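You operate a simulated robot arm through the tools that you are given. There is no shell and no other tool.

Carry out the task below with a simulated robot arm. There is one attempt and no reset: what you move stays moved.

## Task
Raise the blind, free the latch and set the window wide open.
Fine: blind fully up and latch free before the window is set; switch the dome light off; the window ends as set.

Only the result counts: the job must be done as asked and must still hold three seconds after the hand-in. Knocking over, shifting, dropping, spilling or breaking anything else fails it.

## Robot
A 6-joint arm with a two-finger parallel gripper, fixed in place. Base frame: the origin is at the foot of the arm, x ahead of it, y to its left, z up. Readings come in mm, rad, newtons and seconds.
With the tool pointing down near the work surface it reaches from about 100 to 640 mm from the base axis. Its first joint turns from -1.152 to 1.152 rad. Payload 2.45 kg.
The tool frame sits at the grasp point between the pads (the TCP): z along the fingers, y along the line on which they close. The tips reach 24 mm beyond it. Largest opening 68 mm; finger width 17, thickness 10; the body of the gripper, 40 by 70 mm, starts 41 mm behind the TCP.
Orientation is that of the tool frame in the base frame, as a unit quaternion [w, x, y, z]. With the fingers straight down and closing along the base's y, the tool's x points along the base's -x, its y along +y and its z along -z.

## Interface
- The arm moves only by the tool servo_tool. Its argument "deltas" is text: rows parted by semicolons, each of 7 numbers parted by spaces: the turn, a rotation vector about the base's x, y, z in rad, then the shift along the base's x, y, z in mm, then the closure in counts, from 0 (fully open) to 255 (shut). In form: ax ay az dx dy dz hand; .... A call has 1 to 20 rows; each row shifts and turns the commanded pose from where the row before left it. Rows are played at 5 a second. More than 50 mm and 0.15 rad between two rows, or a gripper value outside its range, and nothing of the call is played. Where a pose cannot be reached the arm comes as near as it can. A force on the tool above 70 N (or 10 N above the force at the start of the call, whichever is more), or a blocked arm, ends the call early, and 0.2 s more pass. The fingers move at their own pace (about 108 mm/s each) and stop on an object; they squeeze with about 29 N. The grip force told is the motor's: it shows also when the fingers shut on nothing. Time passes only in rows, and 0.2 s behind the last, so rows that do not move let the fingers close. The reply holds the time, the measured pose of the TCP, the force on the tool along the base axes, the opening and the grip force, in the units named above and with some noise, with the torque about the TCP (base axes, N m) and any sound that the robot's microphone picked up.
- Cameras (640 x 400 px; columns grow to the right, rows downward): "scene" is fixed at [148.7, 398.6, 1477]; the picture's right is [-0.90, -0.44, 0.00], its down [-0.19, 0.40, -0.90] and it looks along [0.39, -0.81, -0.44] (base axes); focal length 260 px, centre (320, 200). "wrist" rides on the gripper at [84, 11, -75] in the tool frame; the picture's right is [-0.13, 0.99, 0.00], its down [-0.60, -0.08, -0.79] and it looks along [-0.79, -0.10, 0.61] (tool axes); focal length 251 px, centre (320, 200). There is no depth. A picture from a camera that has moved, and an enlarged one, comes with that camera's place and axes in the base frame and with its lens.
- grab_frame(camera): a new picture of that camera. No time passes.
- enlarge(camera, box): a new picture of the part [left, top, right, bottom] of that camera's present view, enlarged. No time passes.
- close_job(): hands the job in; it is judged then, once.

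Nothing tells you positions but the pictures and the camera data. Unless the task says otherwise, let go and move clear before handing in.

The tools are called by a JSON object that holds its "op" and its "data". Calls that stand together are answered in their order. servo_tool: Moves the arm, as the interface text tells. Its arguments: {"type":"object","properties":{"deltas":{"type":"string"}},"required":["deltas"]} The other tools are called the same way: grab_frame (camera) takes a picture; enlarge (camera, box) takes an enlarged picture of a part of a camera's view; close_job () hands the job in.

At the start:

```text
clock: 0.0
tcp_pos: [382.7, -209.9, 1438.9]
tool_rot: [0.0, 0.001, 1.0, 0.001]
contact_force: [0.0, 0.1, 0.3]
torque: [0.0, -0.02, -0.04]
finger_gap: 67.9
grasp_force: 0.1
```

scene: 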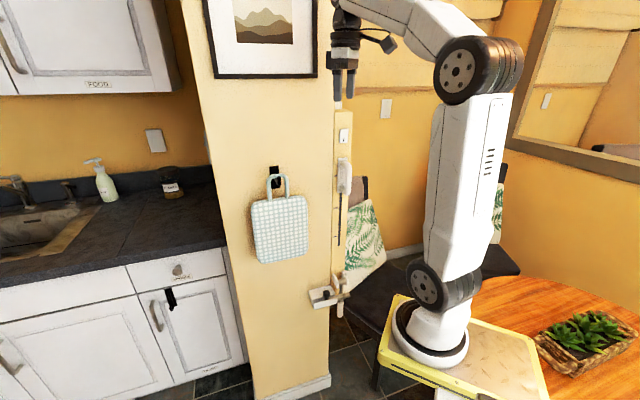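
wrist: 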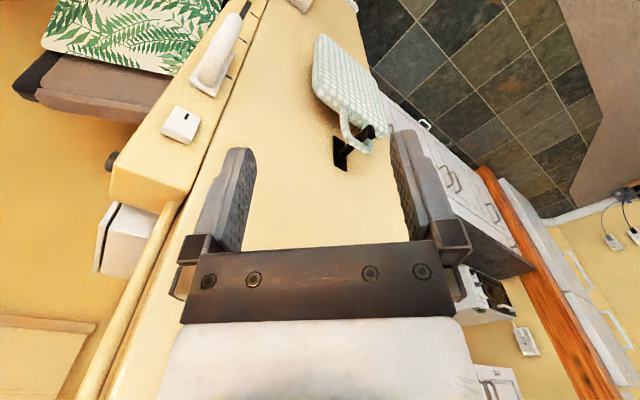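

I see a kitchen-like interior with the arm near a wall pillar that carries some controls; I have not yet identified the blind, latch, window or dome light controls. I'll look closer with enlarged pictures first.

{"op": "enlarge", "data": {"camera": "scene", "box": [290, 60, 410, 330]}}

{"op": "enlarge", "data": {"camera": "scene", "box": [300, 70, 390, 200]}}

{"op": "enlarge", "data": {"camera": "scene", "box": [290, 190, 380, 330]}}

{"op": "enlarge", "data": {"camera": "scene", "box": [460, 0, 640, 200]}}

{"op": "grab_frame", "data": {"camera": "wrist"}}

{"op": "enlarge", "data": {"camera": "wrist", "box": [80, 0, 280, 280]}}

```text
1.48 times, centred on (350, 195) of scene
camera zoom: at [148.7, 398.6, 1477.0], right [-0.9, -0.44, 0.0], down [-0.19, 0.4, -0.9], along [0.39, -0.81, -0.44], focal length 386 px, centre (276, 207)
```

zoom: 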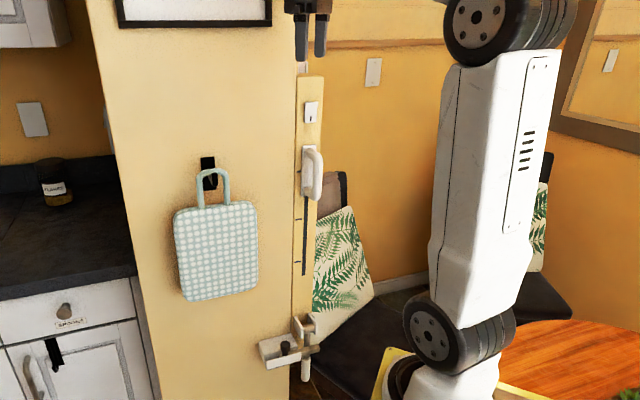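

```text
3.08 times, centred on (345, 135) of scene
camera zoom: at [148.7, 398.6, 1477.0], right [-0.9, -0.44, 0.0], down [-0.19, 0.4, -0.9], along [0.39, -0.81, -0.44], focal length 802 px, centre (243, 400)
```

zoom: 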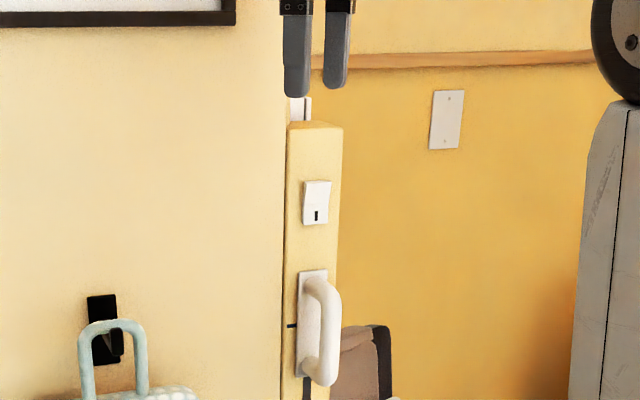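

```text
2.86 times, centred on (335, 260) of scene
camera zoom: at [148.7, 398.6, 1477.0], right [-0.9, -0.44, 0.0], down [-0.19, 0.4, -0.9], along [0.39, -0.81, -0.44], focal length 744 px, centre (277, 29)
```

zoom: 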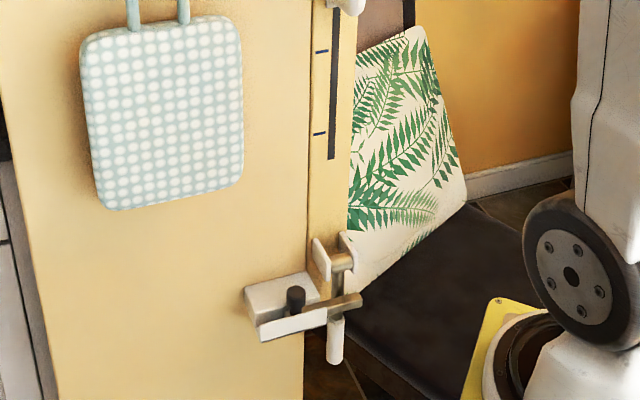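

```text
2.00 times, centred on (550, 100) of scene
camera zoom: at [148.7, 398.6, 1477.0], right [-0.9, -0.44, 0.0], down [-0.19, 0.4, -0.9], along [0.39, -0.81, -0.44], focal length 521 px, centre (-140, 400)
```

zoom: 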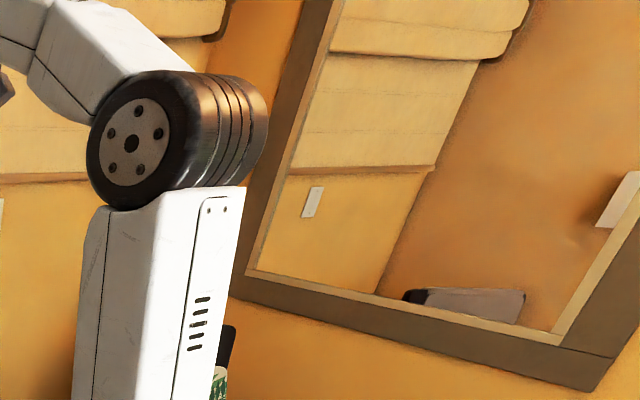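

```text
taken
camera wrist: at [298.8, -199.1, 1514.6], right [0.13, 0.99, 0.0], down [0.6, -0.08, 0.79], along [0.79, -0.1, -0.61], focal length 251 px, centre (320, 200)
```

wrist: 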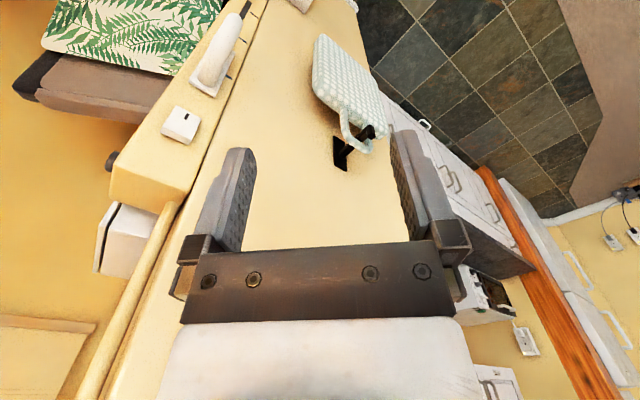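

```text
1.43 times, centred on (180, 140) of wrist
camera zoom: at [298.8, -199.1, 1514.6], right [0.13, 0.99, 0.0], down [0.6, -0.08, 0.79], along [0.79, -0.1, -0.61], focal length 359 px, centre (520, 286)
```

zoom: 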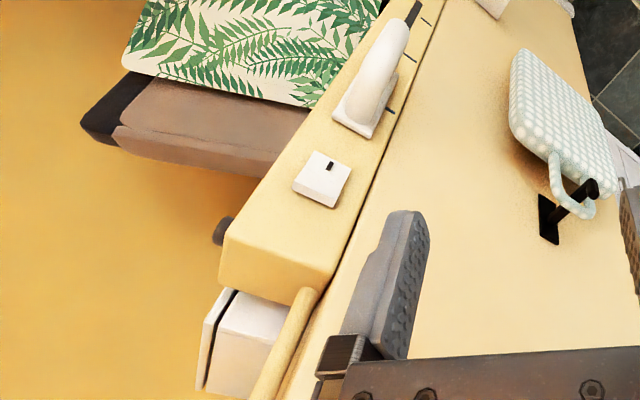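

The bar on the wall carries a small switch box at about [430, -352, 1306], with a sliding handle below it, a bolt latch further down and more parts at its top. I'll zoom further to understand each part before moving.

{"op": "enlarge", "data": {"camera": "scene", "box": [325, 90, 375, 150]}}

{"op": "enlarge", "data": {"camera": "scene", "box": [320, 145, 370, 205]}}

{"op": "enlarge", "data": {"camera": "scene", "box": [305, 260, 365, 325]}}

{"op": "enlarge", "data": {"camera": "wrist", "box": [80, 130, 220, 300]}}

{"op": "enlarge", "data": {"camera": "wrist", "box": [150, 0, 290, 90]}}

{"op": "enlarge", "data": {"camera": "wrist", "box": [440, 160, 640, 400]}}

```text
6.67 times, centred on (350, 120) of scene
camera zoom: at [148.7, 398.6, 1477.0], right [-0.9, -0.44, 0.0], down [-0.19, 0.4, -0.9], along [0.39, -0.81, -0.44], focal length 1737 px, centre (120, 733)
```

zoom: 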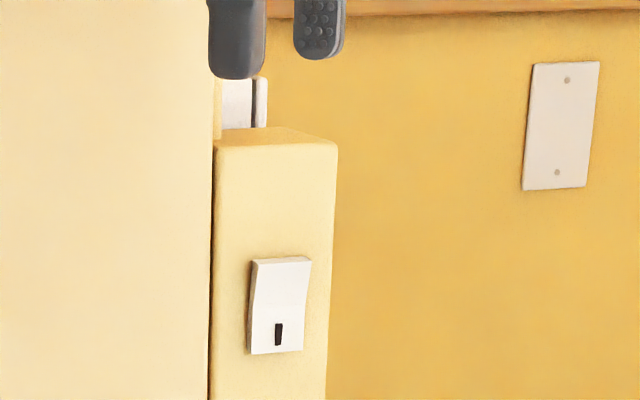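

```text
6.67 times, centred on (345, 175) of scene
camera zoom: at [148.7, 398.6, 1477.0], right [-0.9, -0.44, 0.0], down [-0.19, 0.4, -0.9], along [0.39, -0.81, -0.44], focal length 1737 px, centre (153, 367)
```

zoom: 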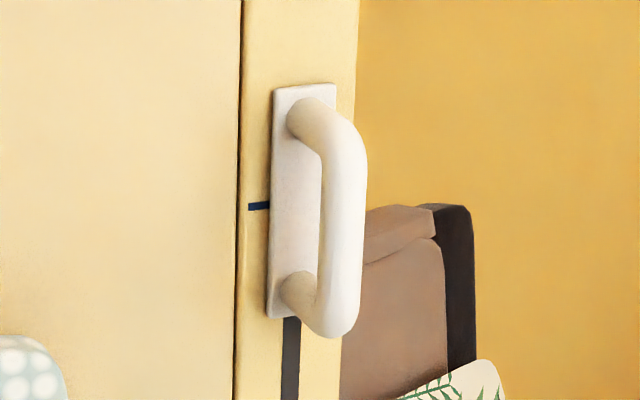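

```text
6.15 times, centred on (335, 292) of scene
camera zoom: at [148.7, 398.6, 1477.0], right [-0.9, -0.44, 0.0], down [-0.19, 0.4, -0.9], along [0.39, -0.81, -0.44], focal length 1603 px, centre (228, -369)
```

zoom: 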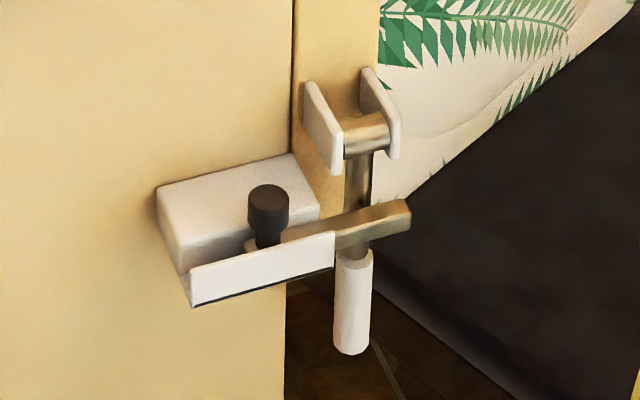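

```text
2.35 times, centred on (150, 215) of wrist
camera zoom: at [298.8, -199.1, 1514.6], right [0.13, 0.99, 0.0], down [0.6, -0.08, 0.79], along [0.79, -0.1, -0.61], focal length 592 px, centre (720, 165)
```

zoom: 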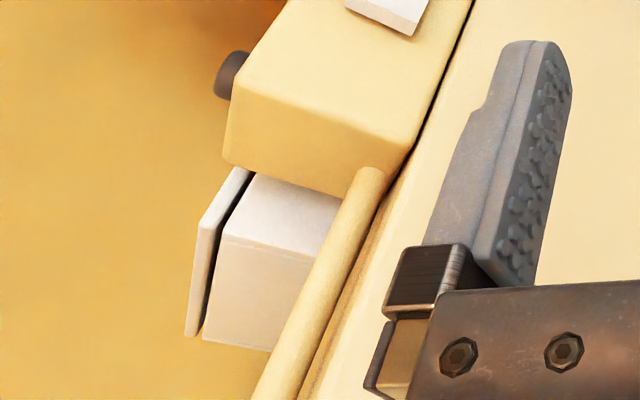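

```text
4.44 times, centred on (220, 45) of wrist
camera zoom: at [298.8, -199.1, 1514.6], right [0.13, 0.99, 0.0], down [0.6, -0.08, 0.79], along [0.79, -0.1, -0.61], focal length 1118 px, centre (764, 889)
```

zoom: 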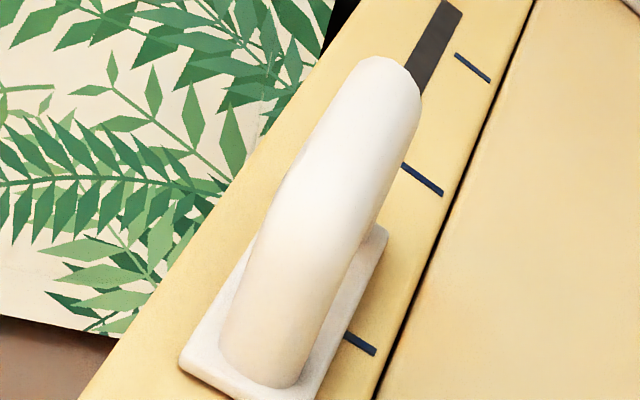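

```text
1.67 times, centred on (540, 280) of wrist
camera zoom: at [298.8, -199.1, 1514.6], right [0.13, 0.99, 0.0], down [0.6, -0.08, 0.79], along [0.79, -0.1, -0.61], focal length 419 px, centre (-47, 67)
```

zoom: 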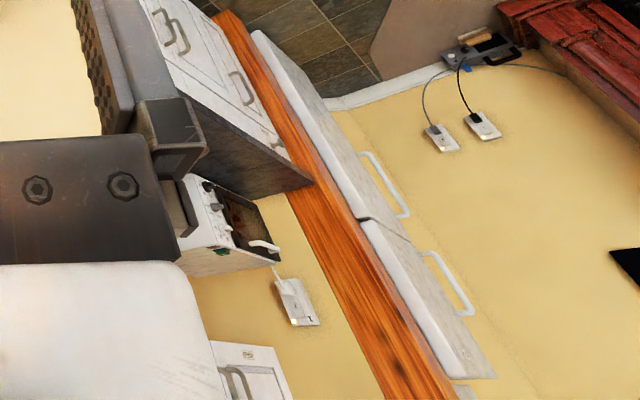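

The panel bar faces along about [-0.44, 0.9, 0]. On it are a rocker at about z 1306, a handle in a vertical slot with three ticks at about z 1174, 1054 and 936, and a bolt latch with a hanging lever near z 700. I'll back off a little and yaw so the wrist camera looks straight at the panel.

{"op": "servo_tool", "data": {"deltas": "0 0 -0.14 -9 12 -8 0; 0 0 -0.14 -9 12 -8 0; 0 0 -0.14 -9 12 -8 0; 0 0 -0.14 -9 12 -8 0; 0 0 -0.14 -9 12 -8 0; 0 0 -0.14 -9 12 -8 0; 0 0 -0.14 -9 12 -8 0; 0 0 -0.14 -9 12 -8 0"}}

{"op": "grab_frame", "data": {"camera": "wrist"}}

{"op": "grab_frame", "data": {"camera": "scene"}}

```text
clock: 1.8
tcp_pos: [336.6, -129.8, 1385.5]
tool_rot: [0.001, 0.532, 0.847, 0.0]
contact_force: [0.4, 0.2, -0.5]
torque: [0.01, -0.01, -0.01]
finger_gap: 67.7
grasp_force: 0.1
out of reach, approached as far as the arm can: row 7, 8
```

```text
taken
camera wrist: at [312.3, -50.1, 1459.7], right [0.95, 0.31, 0.0], down [0.19, -0.58, 0.79], along [0.25, -0.75, -0.61], focal length 251 px, centre (320, 200)
```

wrist: 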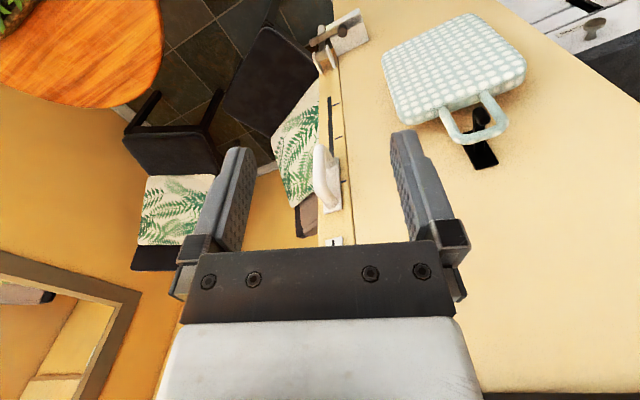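

```text
taken
```

scene: 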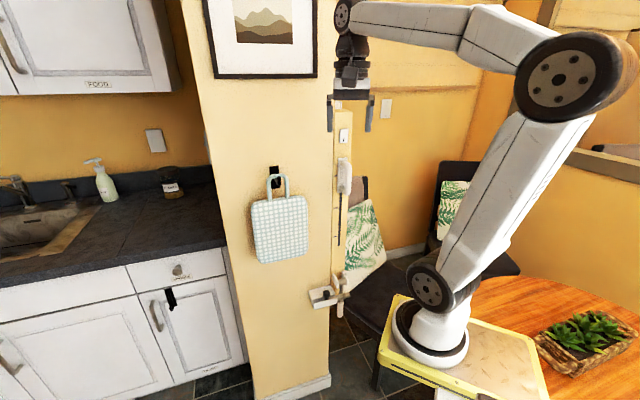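

Tool x now points along the panel normal, so the camera faces the panel. Next I'll go lower and tilt the tool forward to look at the panel nearly straight on.

{"op": "servo_tool", "data": {"deltas": "-0.099 -0.048 0 9 -4 -40 0; -0.099 -0.048 0 9 -4 -40 0; -0.099 -0.048 0 9 -4 -40 0; -0.099 -0.048 0 9 -4 -40 0; -0.099 -0.048 0 9 -4 -40 0; -0.099 -0.048 0 9 -4 -40 0"}}

{"op": "grab_frame", "data": {"camera": "wrist"}}

{"op": "grab_frame", "data": {"camera": "scene"}}

```text
clock: 3.2
tcp_pos: [415.2, -161.8, 1147.9]
tool_rot: [0.275, 0.502, 0.802, -0.172]
contact_force: [-0.2, 0.6, 0.2]
torque: [0.0, -0.04, 0.01]
finger_gap: 68.0
grasp_force: 0.1
out of reach, approached as far as the arm can: row 1, 2
```

```text
taken
camera wrist: at [376.3, -56.4, 1154.8], right [0.94, 0.34, 0.08], down [-0.08, -0.03, 1.0], along [0.34, -0.94, 0.0], focal length 251 px, centre (320, 200)
```

wrist: 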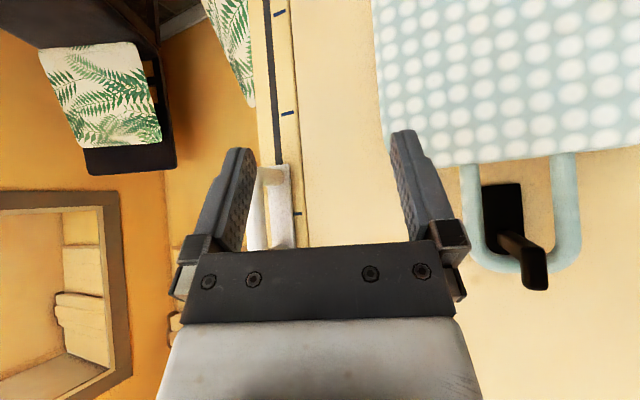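

```text
taken
```

scene: 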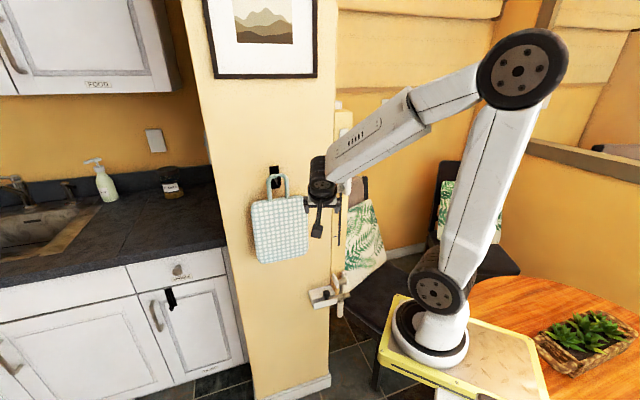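

The handle, its slot and two ticks are visible between the fingers, with the bag on the right. I'll shift sideways and up to see the top of the bar and the rocker clearly.

{"op": "servo_tool", "data": {"deltas": "0 0 0 -11 -4 34 0; 0 0 0 -11 -4 34 0; 0 0 0 -11 -4 34 0; 0 0 0 -11 -4 34 0; 0 0 0 -11 -4 34 0"}}

{"op": "grab_frame", "data": {"camera": "wrist"}}

{"op": "enlarge", "data": {"camera": "wrist", "box": [240, 0, 400, 245]}}

```text
clock: 4.4
tcp_pos: [411.1, -200.1, 1306.4]
tool_rot: [0.274, 0.502, 0.802, -0.171]
contact_force: [0.9, 1.0, 0.8]
torque: [-0.01, -0.03, -0.05]
finger_gap: 68.0
grasp_force: 0.0
out of reach, approached as far as the arm can: row 2, 3, 4, 5
```

```text
taken
camera wrist: at [372.9, -95.7, 1313.9], right [0.94, 0.34, 0.08], down [-0.07, -0.03, 1.0], along [0.34, -0.94, 0.0], focal length 251 px, centre (320, 200)
```

wrist: 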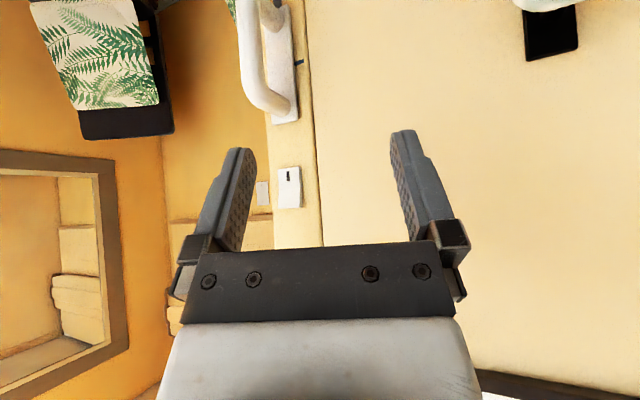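

```text
1.63 times, centred on (320, 122) of wrist
camera zoom: at [372.9, -95.7, 1313.9], right [0.94, 0.34, 0.08], down [-0.07, -0.03, 1.0], along [0.34, -0.94, 0.0], focal length 410 px, centre (320, 326)
```

zoom: 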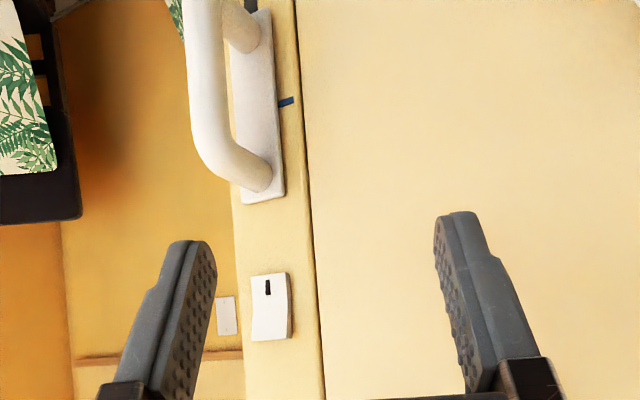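

The rocker is a white plate with a slit at its lower end, and the handle is a D-shaped pull in a slot, resting at the top tick. Next I'll go down along the panel to look at the latch.

{"op": "servo_tool", "data": {"deltas": "0 0 0 5 5 -45 0; 0 0 0 0 5 -45 0; 0 0 0 0 5 -45 0; 0 0 0 0 5 -45 0; 0 0 0 0 5 -45 0; 0 0 0 0 0 -45 0; 0 0 0 0 0 -45 0; 0 0 0 0 0 -45 0"}}

{"op": "grab_frame", "data": {"camera": "wrist"}}

{"op": "grab_frame", "data": {"camera": "scene"}}

```text
clock: 6.2
tcp_pos: [415.1, -176.2, 947.4]
tool_rot: [0.274, 0.502, 0.802, -0.171]
contact_force: [-0.3, 0.2, 0.8]
torque: [0.02, 0.0, -0.03]
finger_gap: 68.3
grasp_force: 0.2
```

```text
taken
camera wrist: at [377.1, -71.1, 954.5], right [0.94, 0.34, 0.08], down [-0.07, -0.03, 1.0], along [0.34, -0.94, 0.0], focal length 251 px, centre (320, 200)
```

wrist: 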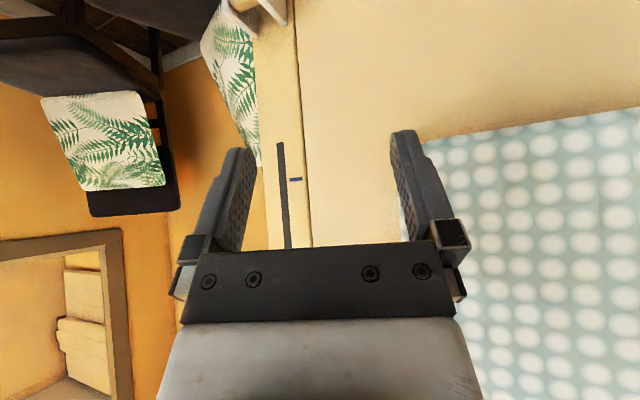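

```text
taken
```

scene: 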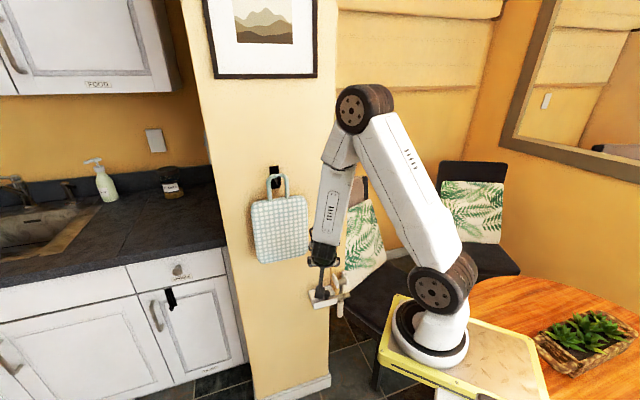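

The slot and lowest tick are visible here; the latch is lower at the picture's top. I'll go down further.

{"op": "servo_tool", "data": {"deltas": "0 0 0 0 0 -40 0; 0 0 0 0 0 -40 0; 0 0 0 0 0 -40 0; 0 0 0 0 0 -30 0"}}

{"op": "grab_frame", "data": {"camera": "wrist"}}

{"op": "enlarge", "data": {"camera": "wrist", "box": [200, 0, 420, 200]}}

{"op": "grab_frame", "data": {"camera": "scene"}}

```text
clock: 7.2
tcp_pos: [473.5, -189.9, 842.7]
tool_rot: [0.27, 0.502, 0.802, -0.175]
contact_force: [-0.2, -0.4, 0.5]
torque: [0.01, 0.02, 0.02]
finger_gap: 67.9
grasp_force: 0.0
out of reach, approached as far as the arm can: row 1, 2, 3, 4
```

```text
taken
camera wrist: at [436.1, -85.2, 850.3], right [0.94, 0.34, 0.07], down [-0.06, -0.02, 1.0], along [0.34, -0.94, 0.0], focal length 251 px, centre (320, 200)
```

wrist: 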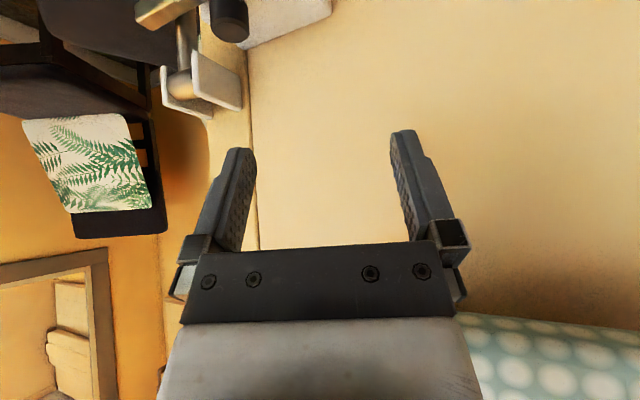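

```text
2.00 times, centred on (310, 100) of wrist
camera zoom: at [436.1, -85.2, 850.3], right [0.94, 0.34, 0.07], down [-0.06, -0.02, 1.0], along [0.34, -0.94, 0.0], focal length 503 px, centre (340, 400)
```

zoom: 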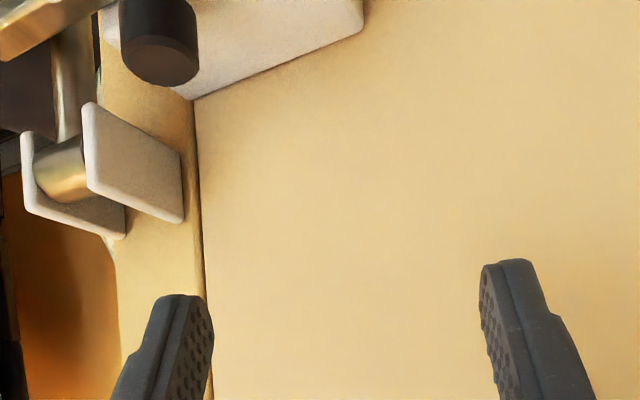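

```text
taken
```

scene: 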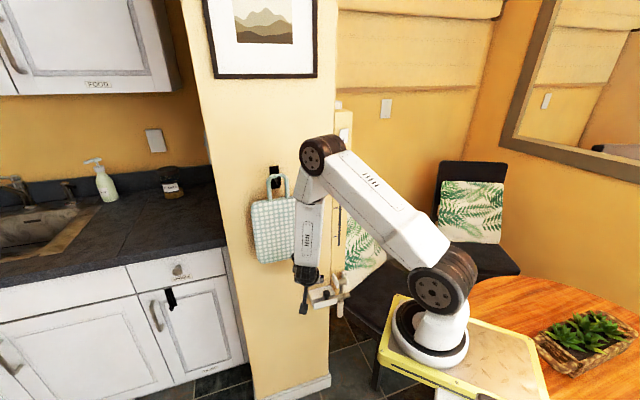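

The latch shows a dark knob on a bolt, a U-bracket and a hanging rod, but only at the picture's edge. I'll tilt the tool back to vertical and rise slightly so the camera looks down onto it.

{"op": "servo_tool", "data": {"deltas": "0.09 0.044 0 -8 0 10 0; 0.09 0.044 0 -8 0 10 0; 0.09 0.044 0 -8 0 10 0; 0.09 0.044 0 -8 0 10 0; 0.09 0.044 0 -8 0 10 0; 0.09 0.044 0 -8 0 10 0"}}

{"op": "grab_frame", "data": {"camera": "wrist"}}

{"op": "enlarge", "data": {"camera": "wrist", "box": [200, 20, 420, 240]}}

```text
clock: 8.6
tcp_pos: [426.5, -196.2, 895.3]
tool_rot: [0.044, 0.515, 0.855, -0.045]
contact_force: [0.4, 2.1, -0.3]
torque: [-0.06, -0.01, -0.08]
finger_gap: 68.0
grasp_force: 0.1
out of reach, approached as far as the arm can: row 5, 6
```

```text
taken
camera wrist: at [396.5, -109.4, 958.6], right [0.94, 0.35, -0.02], down [0.19, -0.47, 0.86], along [0.29, -0.81, -0.51], focal length 251 px, centre (320, 200)
```

wrist: 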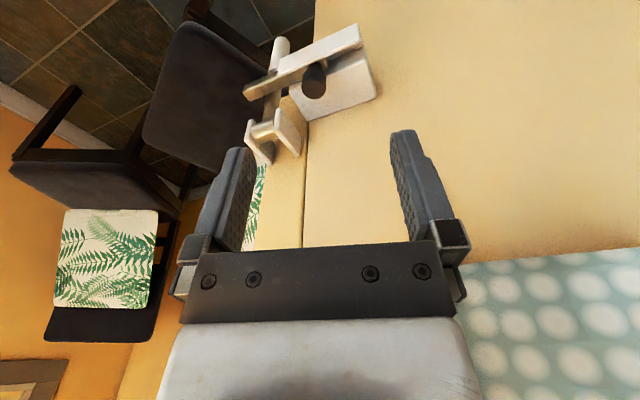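

```text
1.82 times, centred on (310, 130) of wrist
camera zoom: at [396.5, -109.4, 958.6], right [0.94, 0.35, -0.02], down [0.19, -0.47, 0.86], along [0.29, -0.81, -0.51], focal length 457 px, centre (338, 327)
```

zoom: 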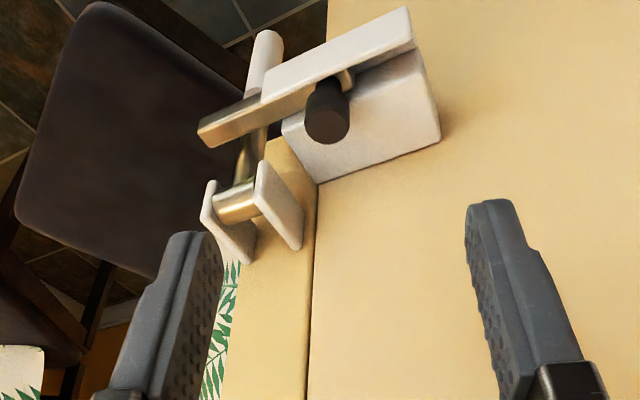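

The bolt's brass bar crosses in front of a hanging rod with a white grip, so sliding the dark knob towards the bag side should free it. Before deciding which control is which, I'll check the bar top and the rest of the scene again now that the arm is out of the way.

{"op": "enlarge", "data": {"camera": "scene", "box": [320, 80, 380, 200]}}

{"op": "enlarge", "data": {"camera": "scene", "box": [325, 90, 365, 125]}}

{"op": "grab_frame", "data": {"camera": "scene"}}

{"op": "enlarge", "data": {"camera": "scene", "box": [290, 250, 380, 330]}}

```text
3.33 times, centred on (350, 140) of scene
camera zoom: at [148.7, 398.7, 1477.0], right [-0.9, -0.44, 0.0], down [-0.19, 0.4, -0.9], along [0.39, -0.81, -0.44], focal length 868 px, centre (220, 400)
```

zoom: 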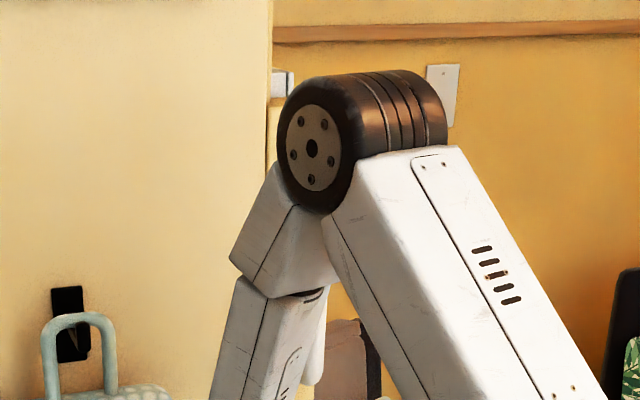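

```text
11.43 times, centred on (345, 108) of scene
camera zoom: at [148.7, 398.7, 1477.0], right [-0.9, -0.44, 0.0], down [-0.19, 0.4, -0.9], along [0.39, -0.81, -0.44], focal length 2977 px, centre (34, 1257)
```

zoom: 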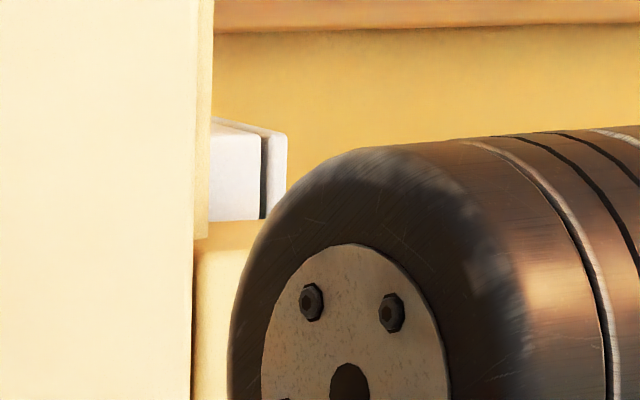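

```text
taken
```

scene: 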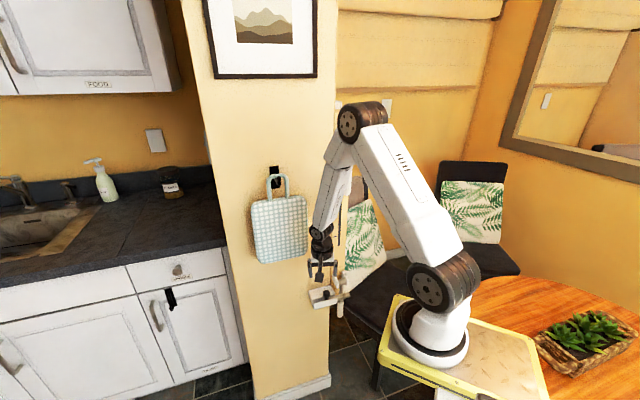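

```text
5.00 times, centred on (335, 290) of scene
camera zoom: at [148.7, 398.7, 1477.0], right [-0.9, -0.44, 0.0], down [-0.19, 0.4, -0.9], along [0.39, -0.81, -0.44], focal length 1302 px, centre (245, -250)
```

zoom: 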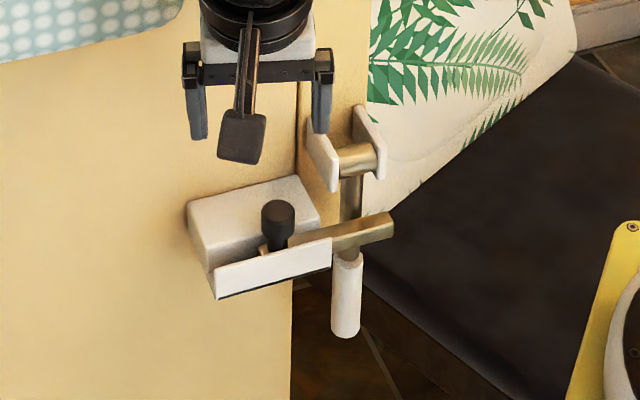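

The latch layout is clear now. I'll go back up with the original yaw to view the upper panel and the bar's right side from the front right, keeping more than 120 mm clear of the panel.

{"op": "servo_tool", "data": {"deltas": "0 0 0 -6 4 45 0; 0 0 0.09 -8 0 45 0; 0 0 0.12 -8 -3 45 0; 0 0 0.12 -8 -5 45 0; 0 0 0.12 -8 -5 45 0; 0 0 0.12 -8 -5 45 0; 0 0 0.12 -8 -5 45 0; 0 0 0.12 -8 -5 45 0; 0 0 0.12 -8 -5 45 0; 0 0 0.12 -8 -5 40 0"}}

{"op": "grab_frame", "data": {"camera": "wrist"}}

{"op": "grab_frame", "data": {"camera": "scene"}}

```text
clock: 10.8
tcp_pos: [348.7, -228.1, 1339.5]
tool_rot: [0.054, 0.034, 0.998, -0.01]
contact_force: [-0.6, 0.6, 0.1]
torque: [0.0, -0.01, 0.03]
finger_gap: 68.0
grasp_force: 0.2
```

```text
taken
camera wrist: at [259.0, -211.2, 1404.5], right [0.2, 0.98, 0.0], down [0.51, -0.1, 0.85], along [0.84, -0.17, -0.52], focal length 251 px, centre (320, 200)
```

wrist: 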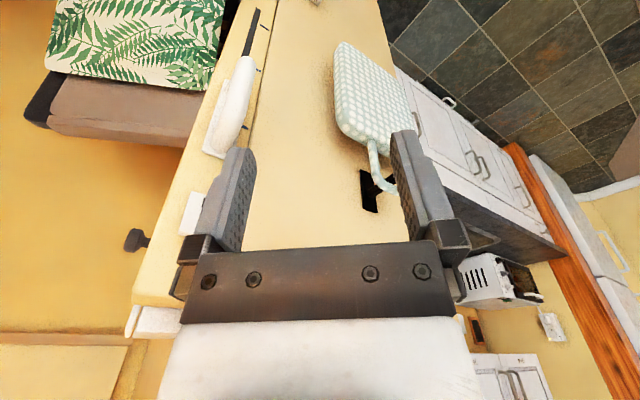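

```text
taken
```

scene: 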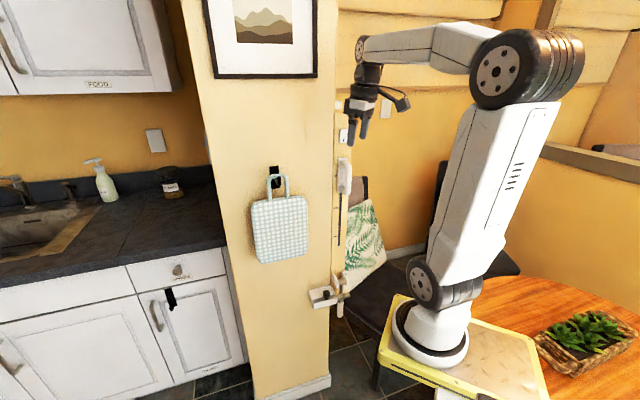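

{"op": "enlarge", "data": {"camera": "wrist", "box": [100, 150, 230, 350]}}

{"op": "enlarge", "data": {"camera": "wrist", "box": [180, 0, 290, 170]}}

```text
2.00 times, centred on (165, 250) of wrist
camera zoom: at [259.0, -211.2, 1404.5], right [0.2, 0.98, 0.0], down [0.51, -0.1, 0.85], along [0.84, -0.17, -0.52], focal length 503 px, centre (630, 100)
```

zoom: 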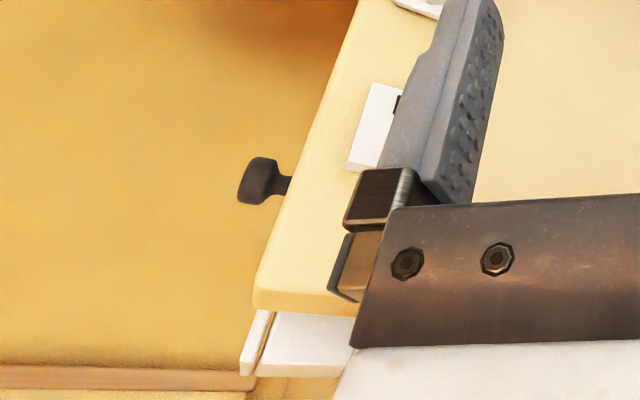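

```text
2.35 times, centred on (235, 85) of wrist
camera zoom: at [259.0, -211.2, 1404.5], right [0.2, 0.98, 0.0], down [0.51, -0.1, 0.85], along [0.84, -0.17, -0.52], focal length 592 px, centre (520, 471)
```

zoom: 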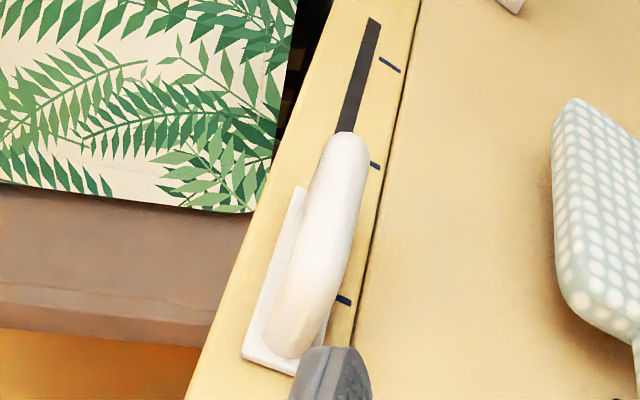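

The dark knob turns out to be a coat hook on the wall behind the bar, so it isn't a control. I'll tilt the camera level and come closer to the rocker to read its profile.

{"op": "servo_tool", "data": {"deltas": "0 -0.1 0 -4 -12 -6 0; 0 -0.1 0 -4 -12 -6 0; 0 -0.1 0 -4 -12 -6 0; 0 -0.1 0 -4 -12 -6 0; 0 -0.1 0 -4 -12 -6 0; 0 0 0 0 -8 -6 0"}}

{"op": "grab_frame", "data": {"camera": "wrist"}}

{"op": "enlarge", "data": {"camera": "wrist", "box": [220, 60, 400, 240]}}

```text
clock: 12.2
tcp_pos: [351.2, -286.3, 1304.2]
tool_rot: [0.299, 0.038, 0.953, -0.003]
contact_force: [-0.5, 0.2, 0.4]
torque: [0.0, 0.0, 0.03]
finger_gap: 67.9
grasp_force: 0.1
out of reach, approached as far as the arm can: row 5, 6
```

```text
taken
camera wrist: at [241.0, -269.0, 1317.0], right [0.18, 0.98, 0.09], down [0.04, -0.1, 0.99], along [0.98, -0.17, -0.05], focal length 251 px, centre (320, 200)
```

wrist: 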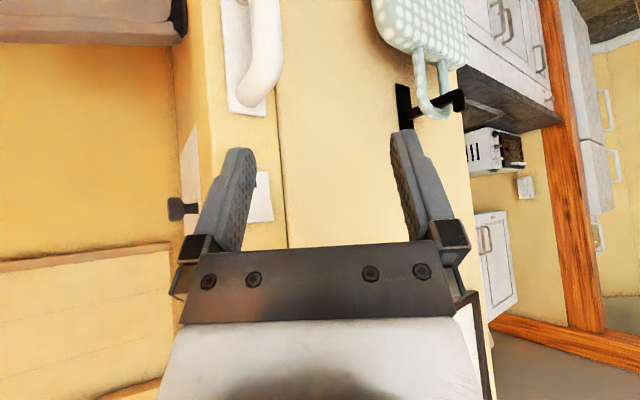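

```text
2.22 times, centred on (310, 150) of wrist
camera zoom: at [241.0, -269.0, 1317.0], right [0.18, 0.98, 0.09], down [0.04, -0.1, 0.99], along [0.98, -0.17, -0.05], focal length 559 px, centre (342, 311)
```

zoom: 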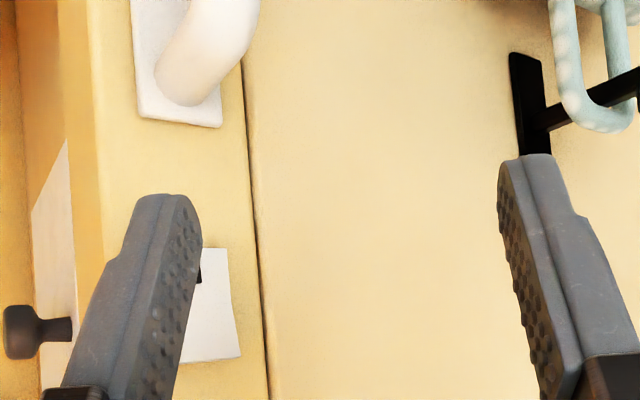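

The hook sits behind the bar at about [469, -461, 1302], about 110 mm behind the panel face. I'll raise the arm and look at that side from above to be sure it isn't a control, and to see the far side of the rocker and handle.

{"op": "servo_tool", "data": {"deltas": "0 0.1 0 0 0 45 0; 0 0.1 0 2 -15 45 0; 0 0.1 0 2 -20 40 0; 0 0.1 0 2 -25 30 0; 0 0.05 0 0 -30 10 0; 0 0 0 0 -20 0 0"}}

{"op": "grab_frame", "data": {"camera": "wrist"}}

{"op": "enlarge", "data": {"camera": "wrist", "box": [200, 80, 400, 240]}}

```text
clock: 13.6
tcp_pos: [353.8, -388.3, 1460.9]
tool_rot: [0.079, 0.036, 0.996, -0.01]
contact_force: [0.4, 0.1, -0.7]
torque: [-0.01, -0.02, 0.01]
finger_gap: 68.0
grasp_force: 0.0
out of reach, approached as far as the arm can: row 5, 6
```

```text
taken
camera wrist: at [260.7, -371.0, 1521.3], right [0.2, 0.98, 0.01], down [0.47, -0.1, 0.88], along [0.86, -0.17, -0.48], focal length 251 px, centre (320, 200)
```

wrist: 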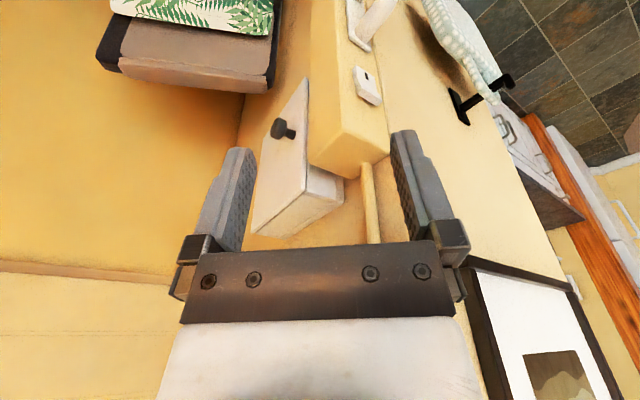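

```text
2.50 times, centred on (300, 160) of wrist
camera zoom: at [260.7, -371.0, 1521.3], right [0.2, 0.98, 0.01], down [0.47, -0.1, 0.88], along [0.86, -0.17, -0.48], focal length 629 px, centre (370, 300)
```

zoom: 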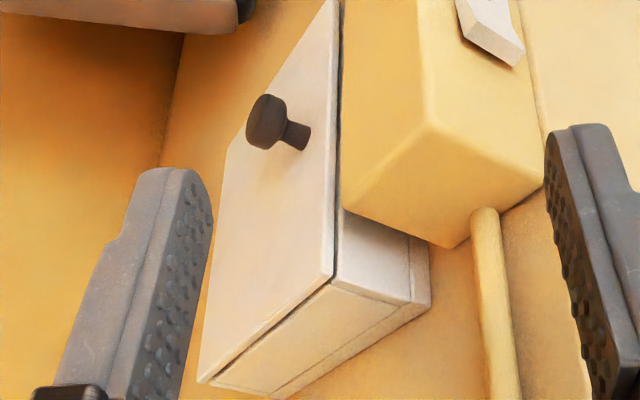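

There is also a small white box with a knobbed door mounted on the wall end, behind the bar, and nothing in the task plainly refers to it. I'll zoom on the rocker and that box from here.

{"op": "enlarge", "data": {"camera": "wrist", "box": [340, 50, 400, 115]}}

{"op": "enlarge", "data": {"camera": "wrist", "box": [330, 0, 410, 60]}}

{"op": "enlarge", "data": {"camera": "wrist", "box": [240, 60, 350, 250]}}

```text
6.15 times, centred on (370, 82) of wrist
camera zoom: at [260.7, -371.0, 1521.3], right [0.2, 0.98, 0.01], down [0.47, -0.1, 0.88], along [0.86, -0.17, -0.48], focal length 1547 px, centre (12, 923)
```

zoom: 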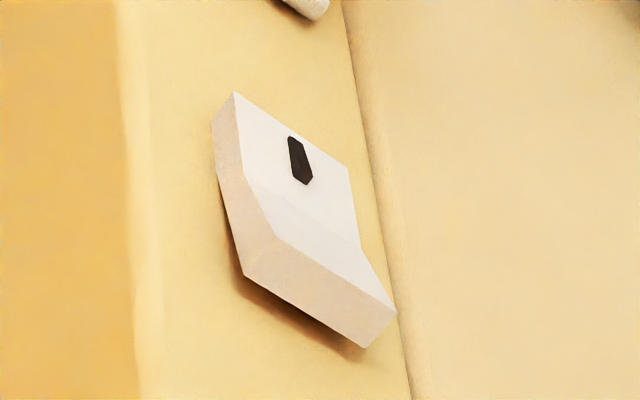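

```text
6.67 times, centred on (370, 30) of wrist
camera zoom: at [260.7, -371.0, 1521.3], right [0.2, 0.98, 0.01], down [0.47, -0.1, 0.88], along [0.86, -0.17, -0.48], focal length 1676 px, centre (-13, 1333)
```

zoom: 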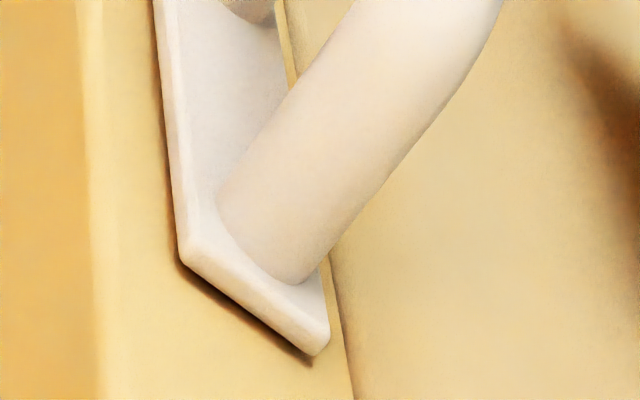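

```text
2.11 times, centred on (295, 155) of wrist
camera zoom: at [260.7, -371.0, 1521.3], right [0.2, 0.98, 0.01], down [0.47, -0.1, 0.88], along [0.86, -0.17, -0.48], focal length 529 px, centre (373, 295)
```

zoom: 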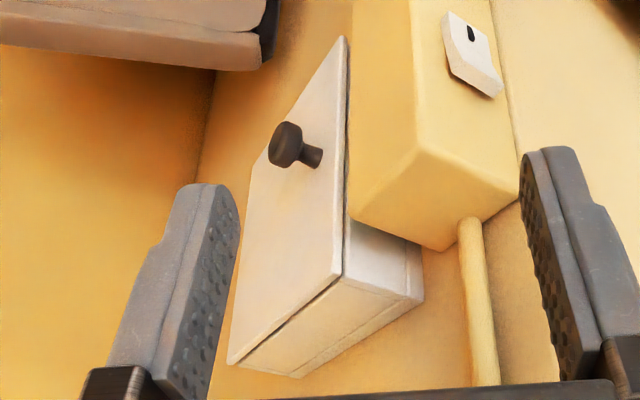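

The rocker's upper half stands out and its marked lower half is pressed in, so I take the dome light to be on; pressing the upper half should switch it off. I'll bring the tool round to point straight at the panel, with the fingers shut, stopping 120 mm in front of the rocker.

{"op": "servo_tool", "data": {"deltas": "0 0 -0.131 -1 17 -2 0; 0 0 -0.131 -1 17 -2 0; 0 0 -0.131 -1 17 -2 0; 0 0 -0.131 -1 17 -2 0; 0 0 -0.131 -1 17 -2 0; 0 0 -0.131 -1 17 -2 0; 0 0 -0.131 -1 17 -2 255; 0 0 -0.131 -1 17 -2 255"}}

{"op": "servo_tool", "data": {"deltas": "-0.127 -0.062 0 4 0 -12 255; -0.127 -0.062 0 4 0 -12 255; -0.127 -0.062 0 4 0 -12 255; -0.127 -0.062 0 4 0 -12 255; -0.127 -0.062 0 4 0 -12 255; -0.127 -0.062 0 4 0 -12 255"}}

{"op": "grab_frame", "data": {"camera": "wrist"}}

{"op": "grab_frame", "data": {"camera": "scene"}}

```text
clock: 15.4
tcp_pos: [344.5, -253.7, 1447.4]
tool_rot: [0.063, 0.531, 0.844, -0.049]
contact_force: [-0.3, 0.1, -0.1]
torque: [0.03, 0.0, -0.03]
finger_gap: 0.0
grasp_force: 23.8
```

```text
clock: 16.8
tcp_pos: [408.2, -278.7, 1380.6]
tool_rot: [0.406, 0.468, 0.741, -0.26]
contact_force: [0.2, 0.0, -0.2]
torque: [0.01, 0.01, 0.02]
finger_gap: 0.1
grasp_force: 23.5
out of reach, approached as far as the arm can: row 4, 5, 6
```

```text
taken
camera wrist: at [372.3, -177.3, 1348.1], right [0.93, 0.36, 0.1], down [-0.21, 0.28, 0.93], along [0.31, -0.89, 0.34], focal length 251 px, centre (320, 200)
```

wrist: 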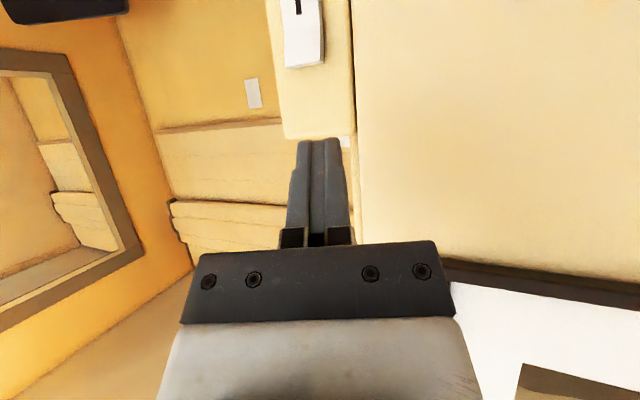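

```text
taken
```

scene: 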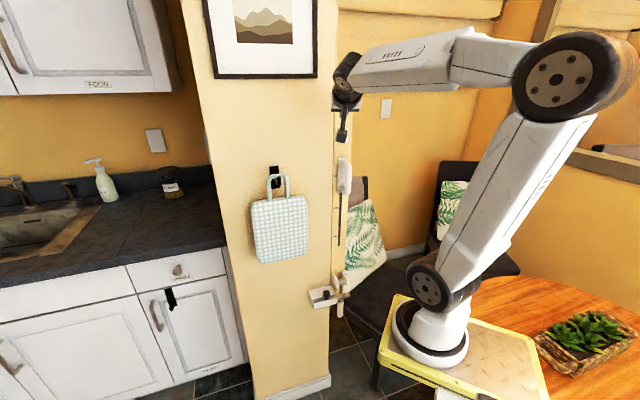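

The tool now points at the panel about 33° below horizontal with fingers shut; the rocker's upper half is near [429, -341, 1316]. I'll move to 60 mm in front of it and check.

{"op": "servo_tool", "data": {"deltas": "0 0 0 0 -7 -20 255; 0 0 0 -1 -7 -20 255; 0 0 0 -1 -6 -15 255"}}

{"op": "grab_frame", "data": {"camera": "wrist"}}

{"op": "enlarge", "data": {"camera": "scene", "box": [315, 80, 375, 170]}}

```text
clock: 17.6
tcp_pos: [404.5, -298.9, 1324.7]
tool_rot: [0.406, 0.468, 0.741, -0.26]
contact_force: [0.4, -0.4, -0.8]
torque: [-0.02, -0.01, -0.01]
finger_gap: 0.0
grasp_force: 23.2
```

```text
taken
camera wrist: at [369.5, -196.8, 1292.5], right [0.93, 0.36, 0.1], down [-0.21, 0.28, 0.93], along [0.31, -0.89, 0.34], focal length 251 px, centre (320, 200)
```

wrist: 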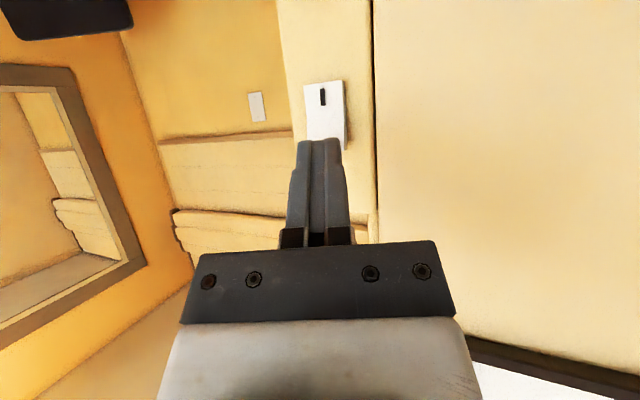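

```text
4.44 times, centred on (345, 125) of scene
camera zoom: at [148.7, 398.6, 1477.0], right [-0.9, -0.44, 0.0], down [-0.19, 0.4, -0.9], along [0.39, -0.81, -0.44], focal length 1158 px, centre (209, 533)
```

zoom: 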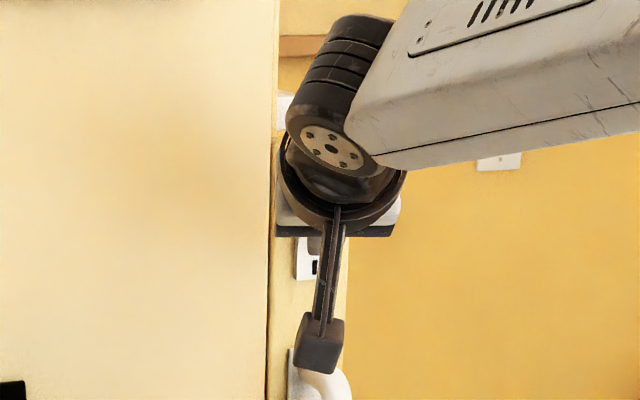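

{"op": "enlarge", "data": {"camera": "wrist", "box": [280, 60, 380, 160]}}

```text
4.00 times, centred on (330, 110) of wrist
camera zoom: at [369.5, -196.8, 1292.5], right [0.93, 0.36, 0.1], down [-0.21, 0.28, 0.93], along [0.31, -0.89, 0.34], focal length 1006 px, centre (280, 560)
```

zoom: 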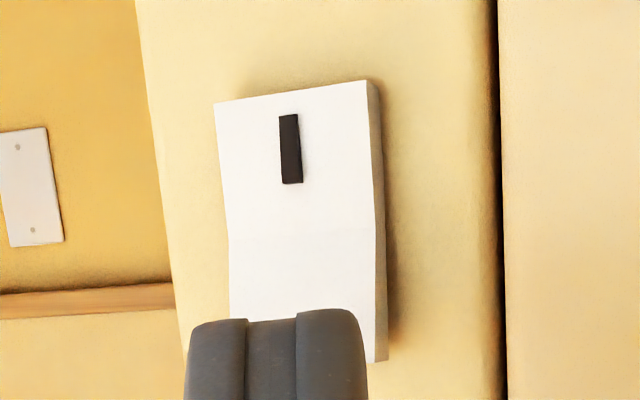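

The rocker's crease sits near z 1299 and its raised upper half spans roughly 1300–1317. I'll drop 9 mm so the fingertip edge meets the upper half, then advance gently towards it.

{"op": "servo_tool", "data": {"deltas": "0 0 0 0 0 -9 255; 0 0 0 2.6 -5.4 0 255; 0 0 0 2.6 -5.4 0 255; 0 0 0 1.3 -2.7 0 255"}}

{"op": "enlarge", "data": {"camera": "wrist", "box": [280, 60, 380, 160]}}

```text
clock: 18.6
tcp_pos: [412.3, -311.4, 1314.7]
tool_rot: [0.406, 0.469, 0.74, -0.261]
contact_force: [0.9, -0.3, -0.5]
torque: [0.02, -0.02, -0.01]
finger_gap: 0.1
grasp_force: 23.7
```

```text
4.00 times, centred on (330, 110) of wrist
camera zoom: at [376.7, -210.1, 1284.3], right [0.93, 0.36, 0.1], down [-0.21, 0.28, 0.94], along [0.31, -0.89, 0.34], focal length 1006 px, centre (280, 560)
```

zoom: 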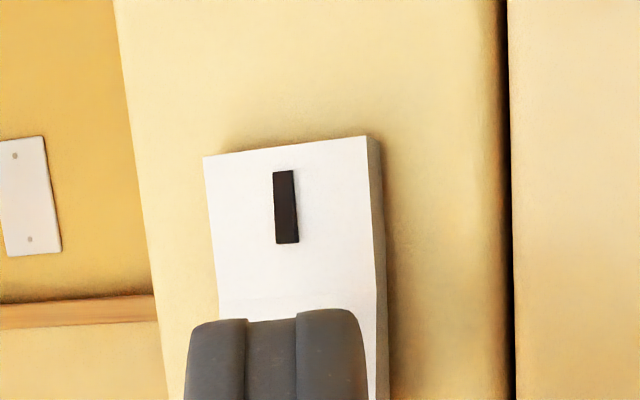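

{"op": "servo_tool", "data": {"deltas": "0 0 0 1.3 -2.7 0 255; 0 0 0 1.3 -2.7 0 255"}}

{"op": "servo_tool", "data": {"deltas": "0 0 0 1.1 -2.2 0 255"}}

{"op": "enlarge", "data": {"camera": "wrist", "box": [280, 60, 380, 160]}}

```text
clock: 19.2
tcp_pos: [415.8, -317.4, 1315.2]
tool_rot: [0.406, 0.468, 0.74, -0.261]
contact_force: [0.0, 0.7, -0.1]
torque: [-0.05, -0.02, 0.01]
finger_gap: 0.0
grasp_force: 23.9
```

```text
clock: 19.6
tcp_pos: [417.1, -320.5, 1315.4]
tool_rot: [0.406, 0.469, 0.74, -0.261]
contact_force: [0.0, 0.4, 0.2]
torque: [-0.03, 0.0, 0.0]
finger_gap: 0.0
grasp_force: 23.6
```

```text
4.00 times, centred on (330, 110) of wrist
camera zoom: at [381.0, -218.3, 1284.3], right [0.93, 0.36, 0.1], down [-0.21, 0.28, 0.94], along [0.31, -0.89, 0.34], focal length 1006 px, centre (280, 560)
```

zoom: 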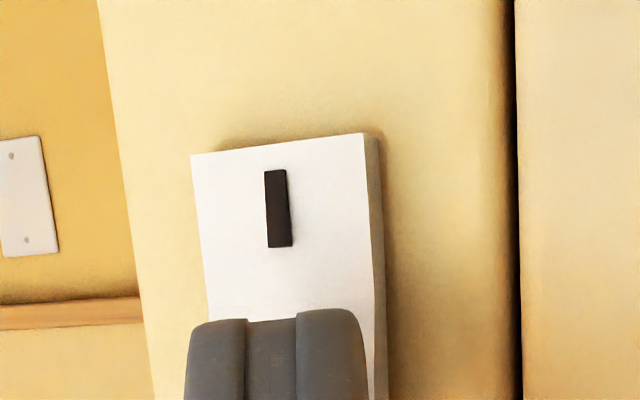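

No contact yet at about 36 mm; I'll continue in small steps.

{"op": "servo_tool", "data": {"deltas": "0 0 0 0.9 -1.8 0 255; 0 0 0 0.9 -1.8 0 255"}}

{"op": "servo_tool", "data": {"deltas": "0 0 0 0.9 -1.8 0 255; 0 0 0 0.9 -1.8 0 255"}}

```text
clock: 20.2
tcp_pos: [419.0, -323.1, 1317.2]
tool_rot: [0.406, 0.469, 0.74, -0.26]
contact_force: [-0.1, -0.9, 0.9]
torque: [0.02, 0.01, 0.0]
finger_gap: 0.0
grasp_force: 24.1
```

```text
clock: 20.8
tcp_pos: [421.3, -326.8, 1316.6]
tool_rot: [0.406, 0.468, 0.741, -0.26]
contact_force: [-1.4, 1.7, 0.5]
torque: [-0.02, 0.02, 0.03]
finger_gap: 0.0
grasp_force: 23.9
```

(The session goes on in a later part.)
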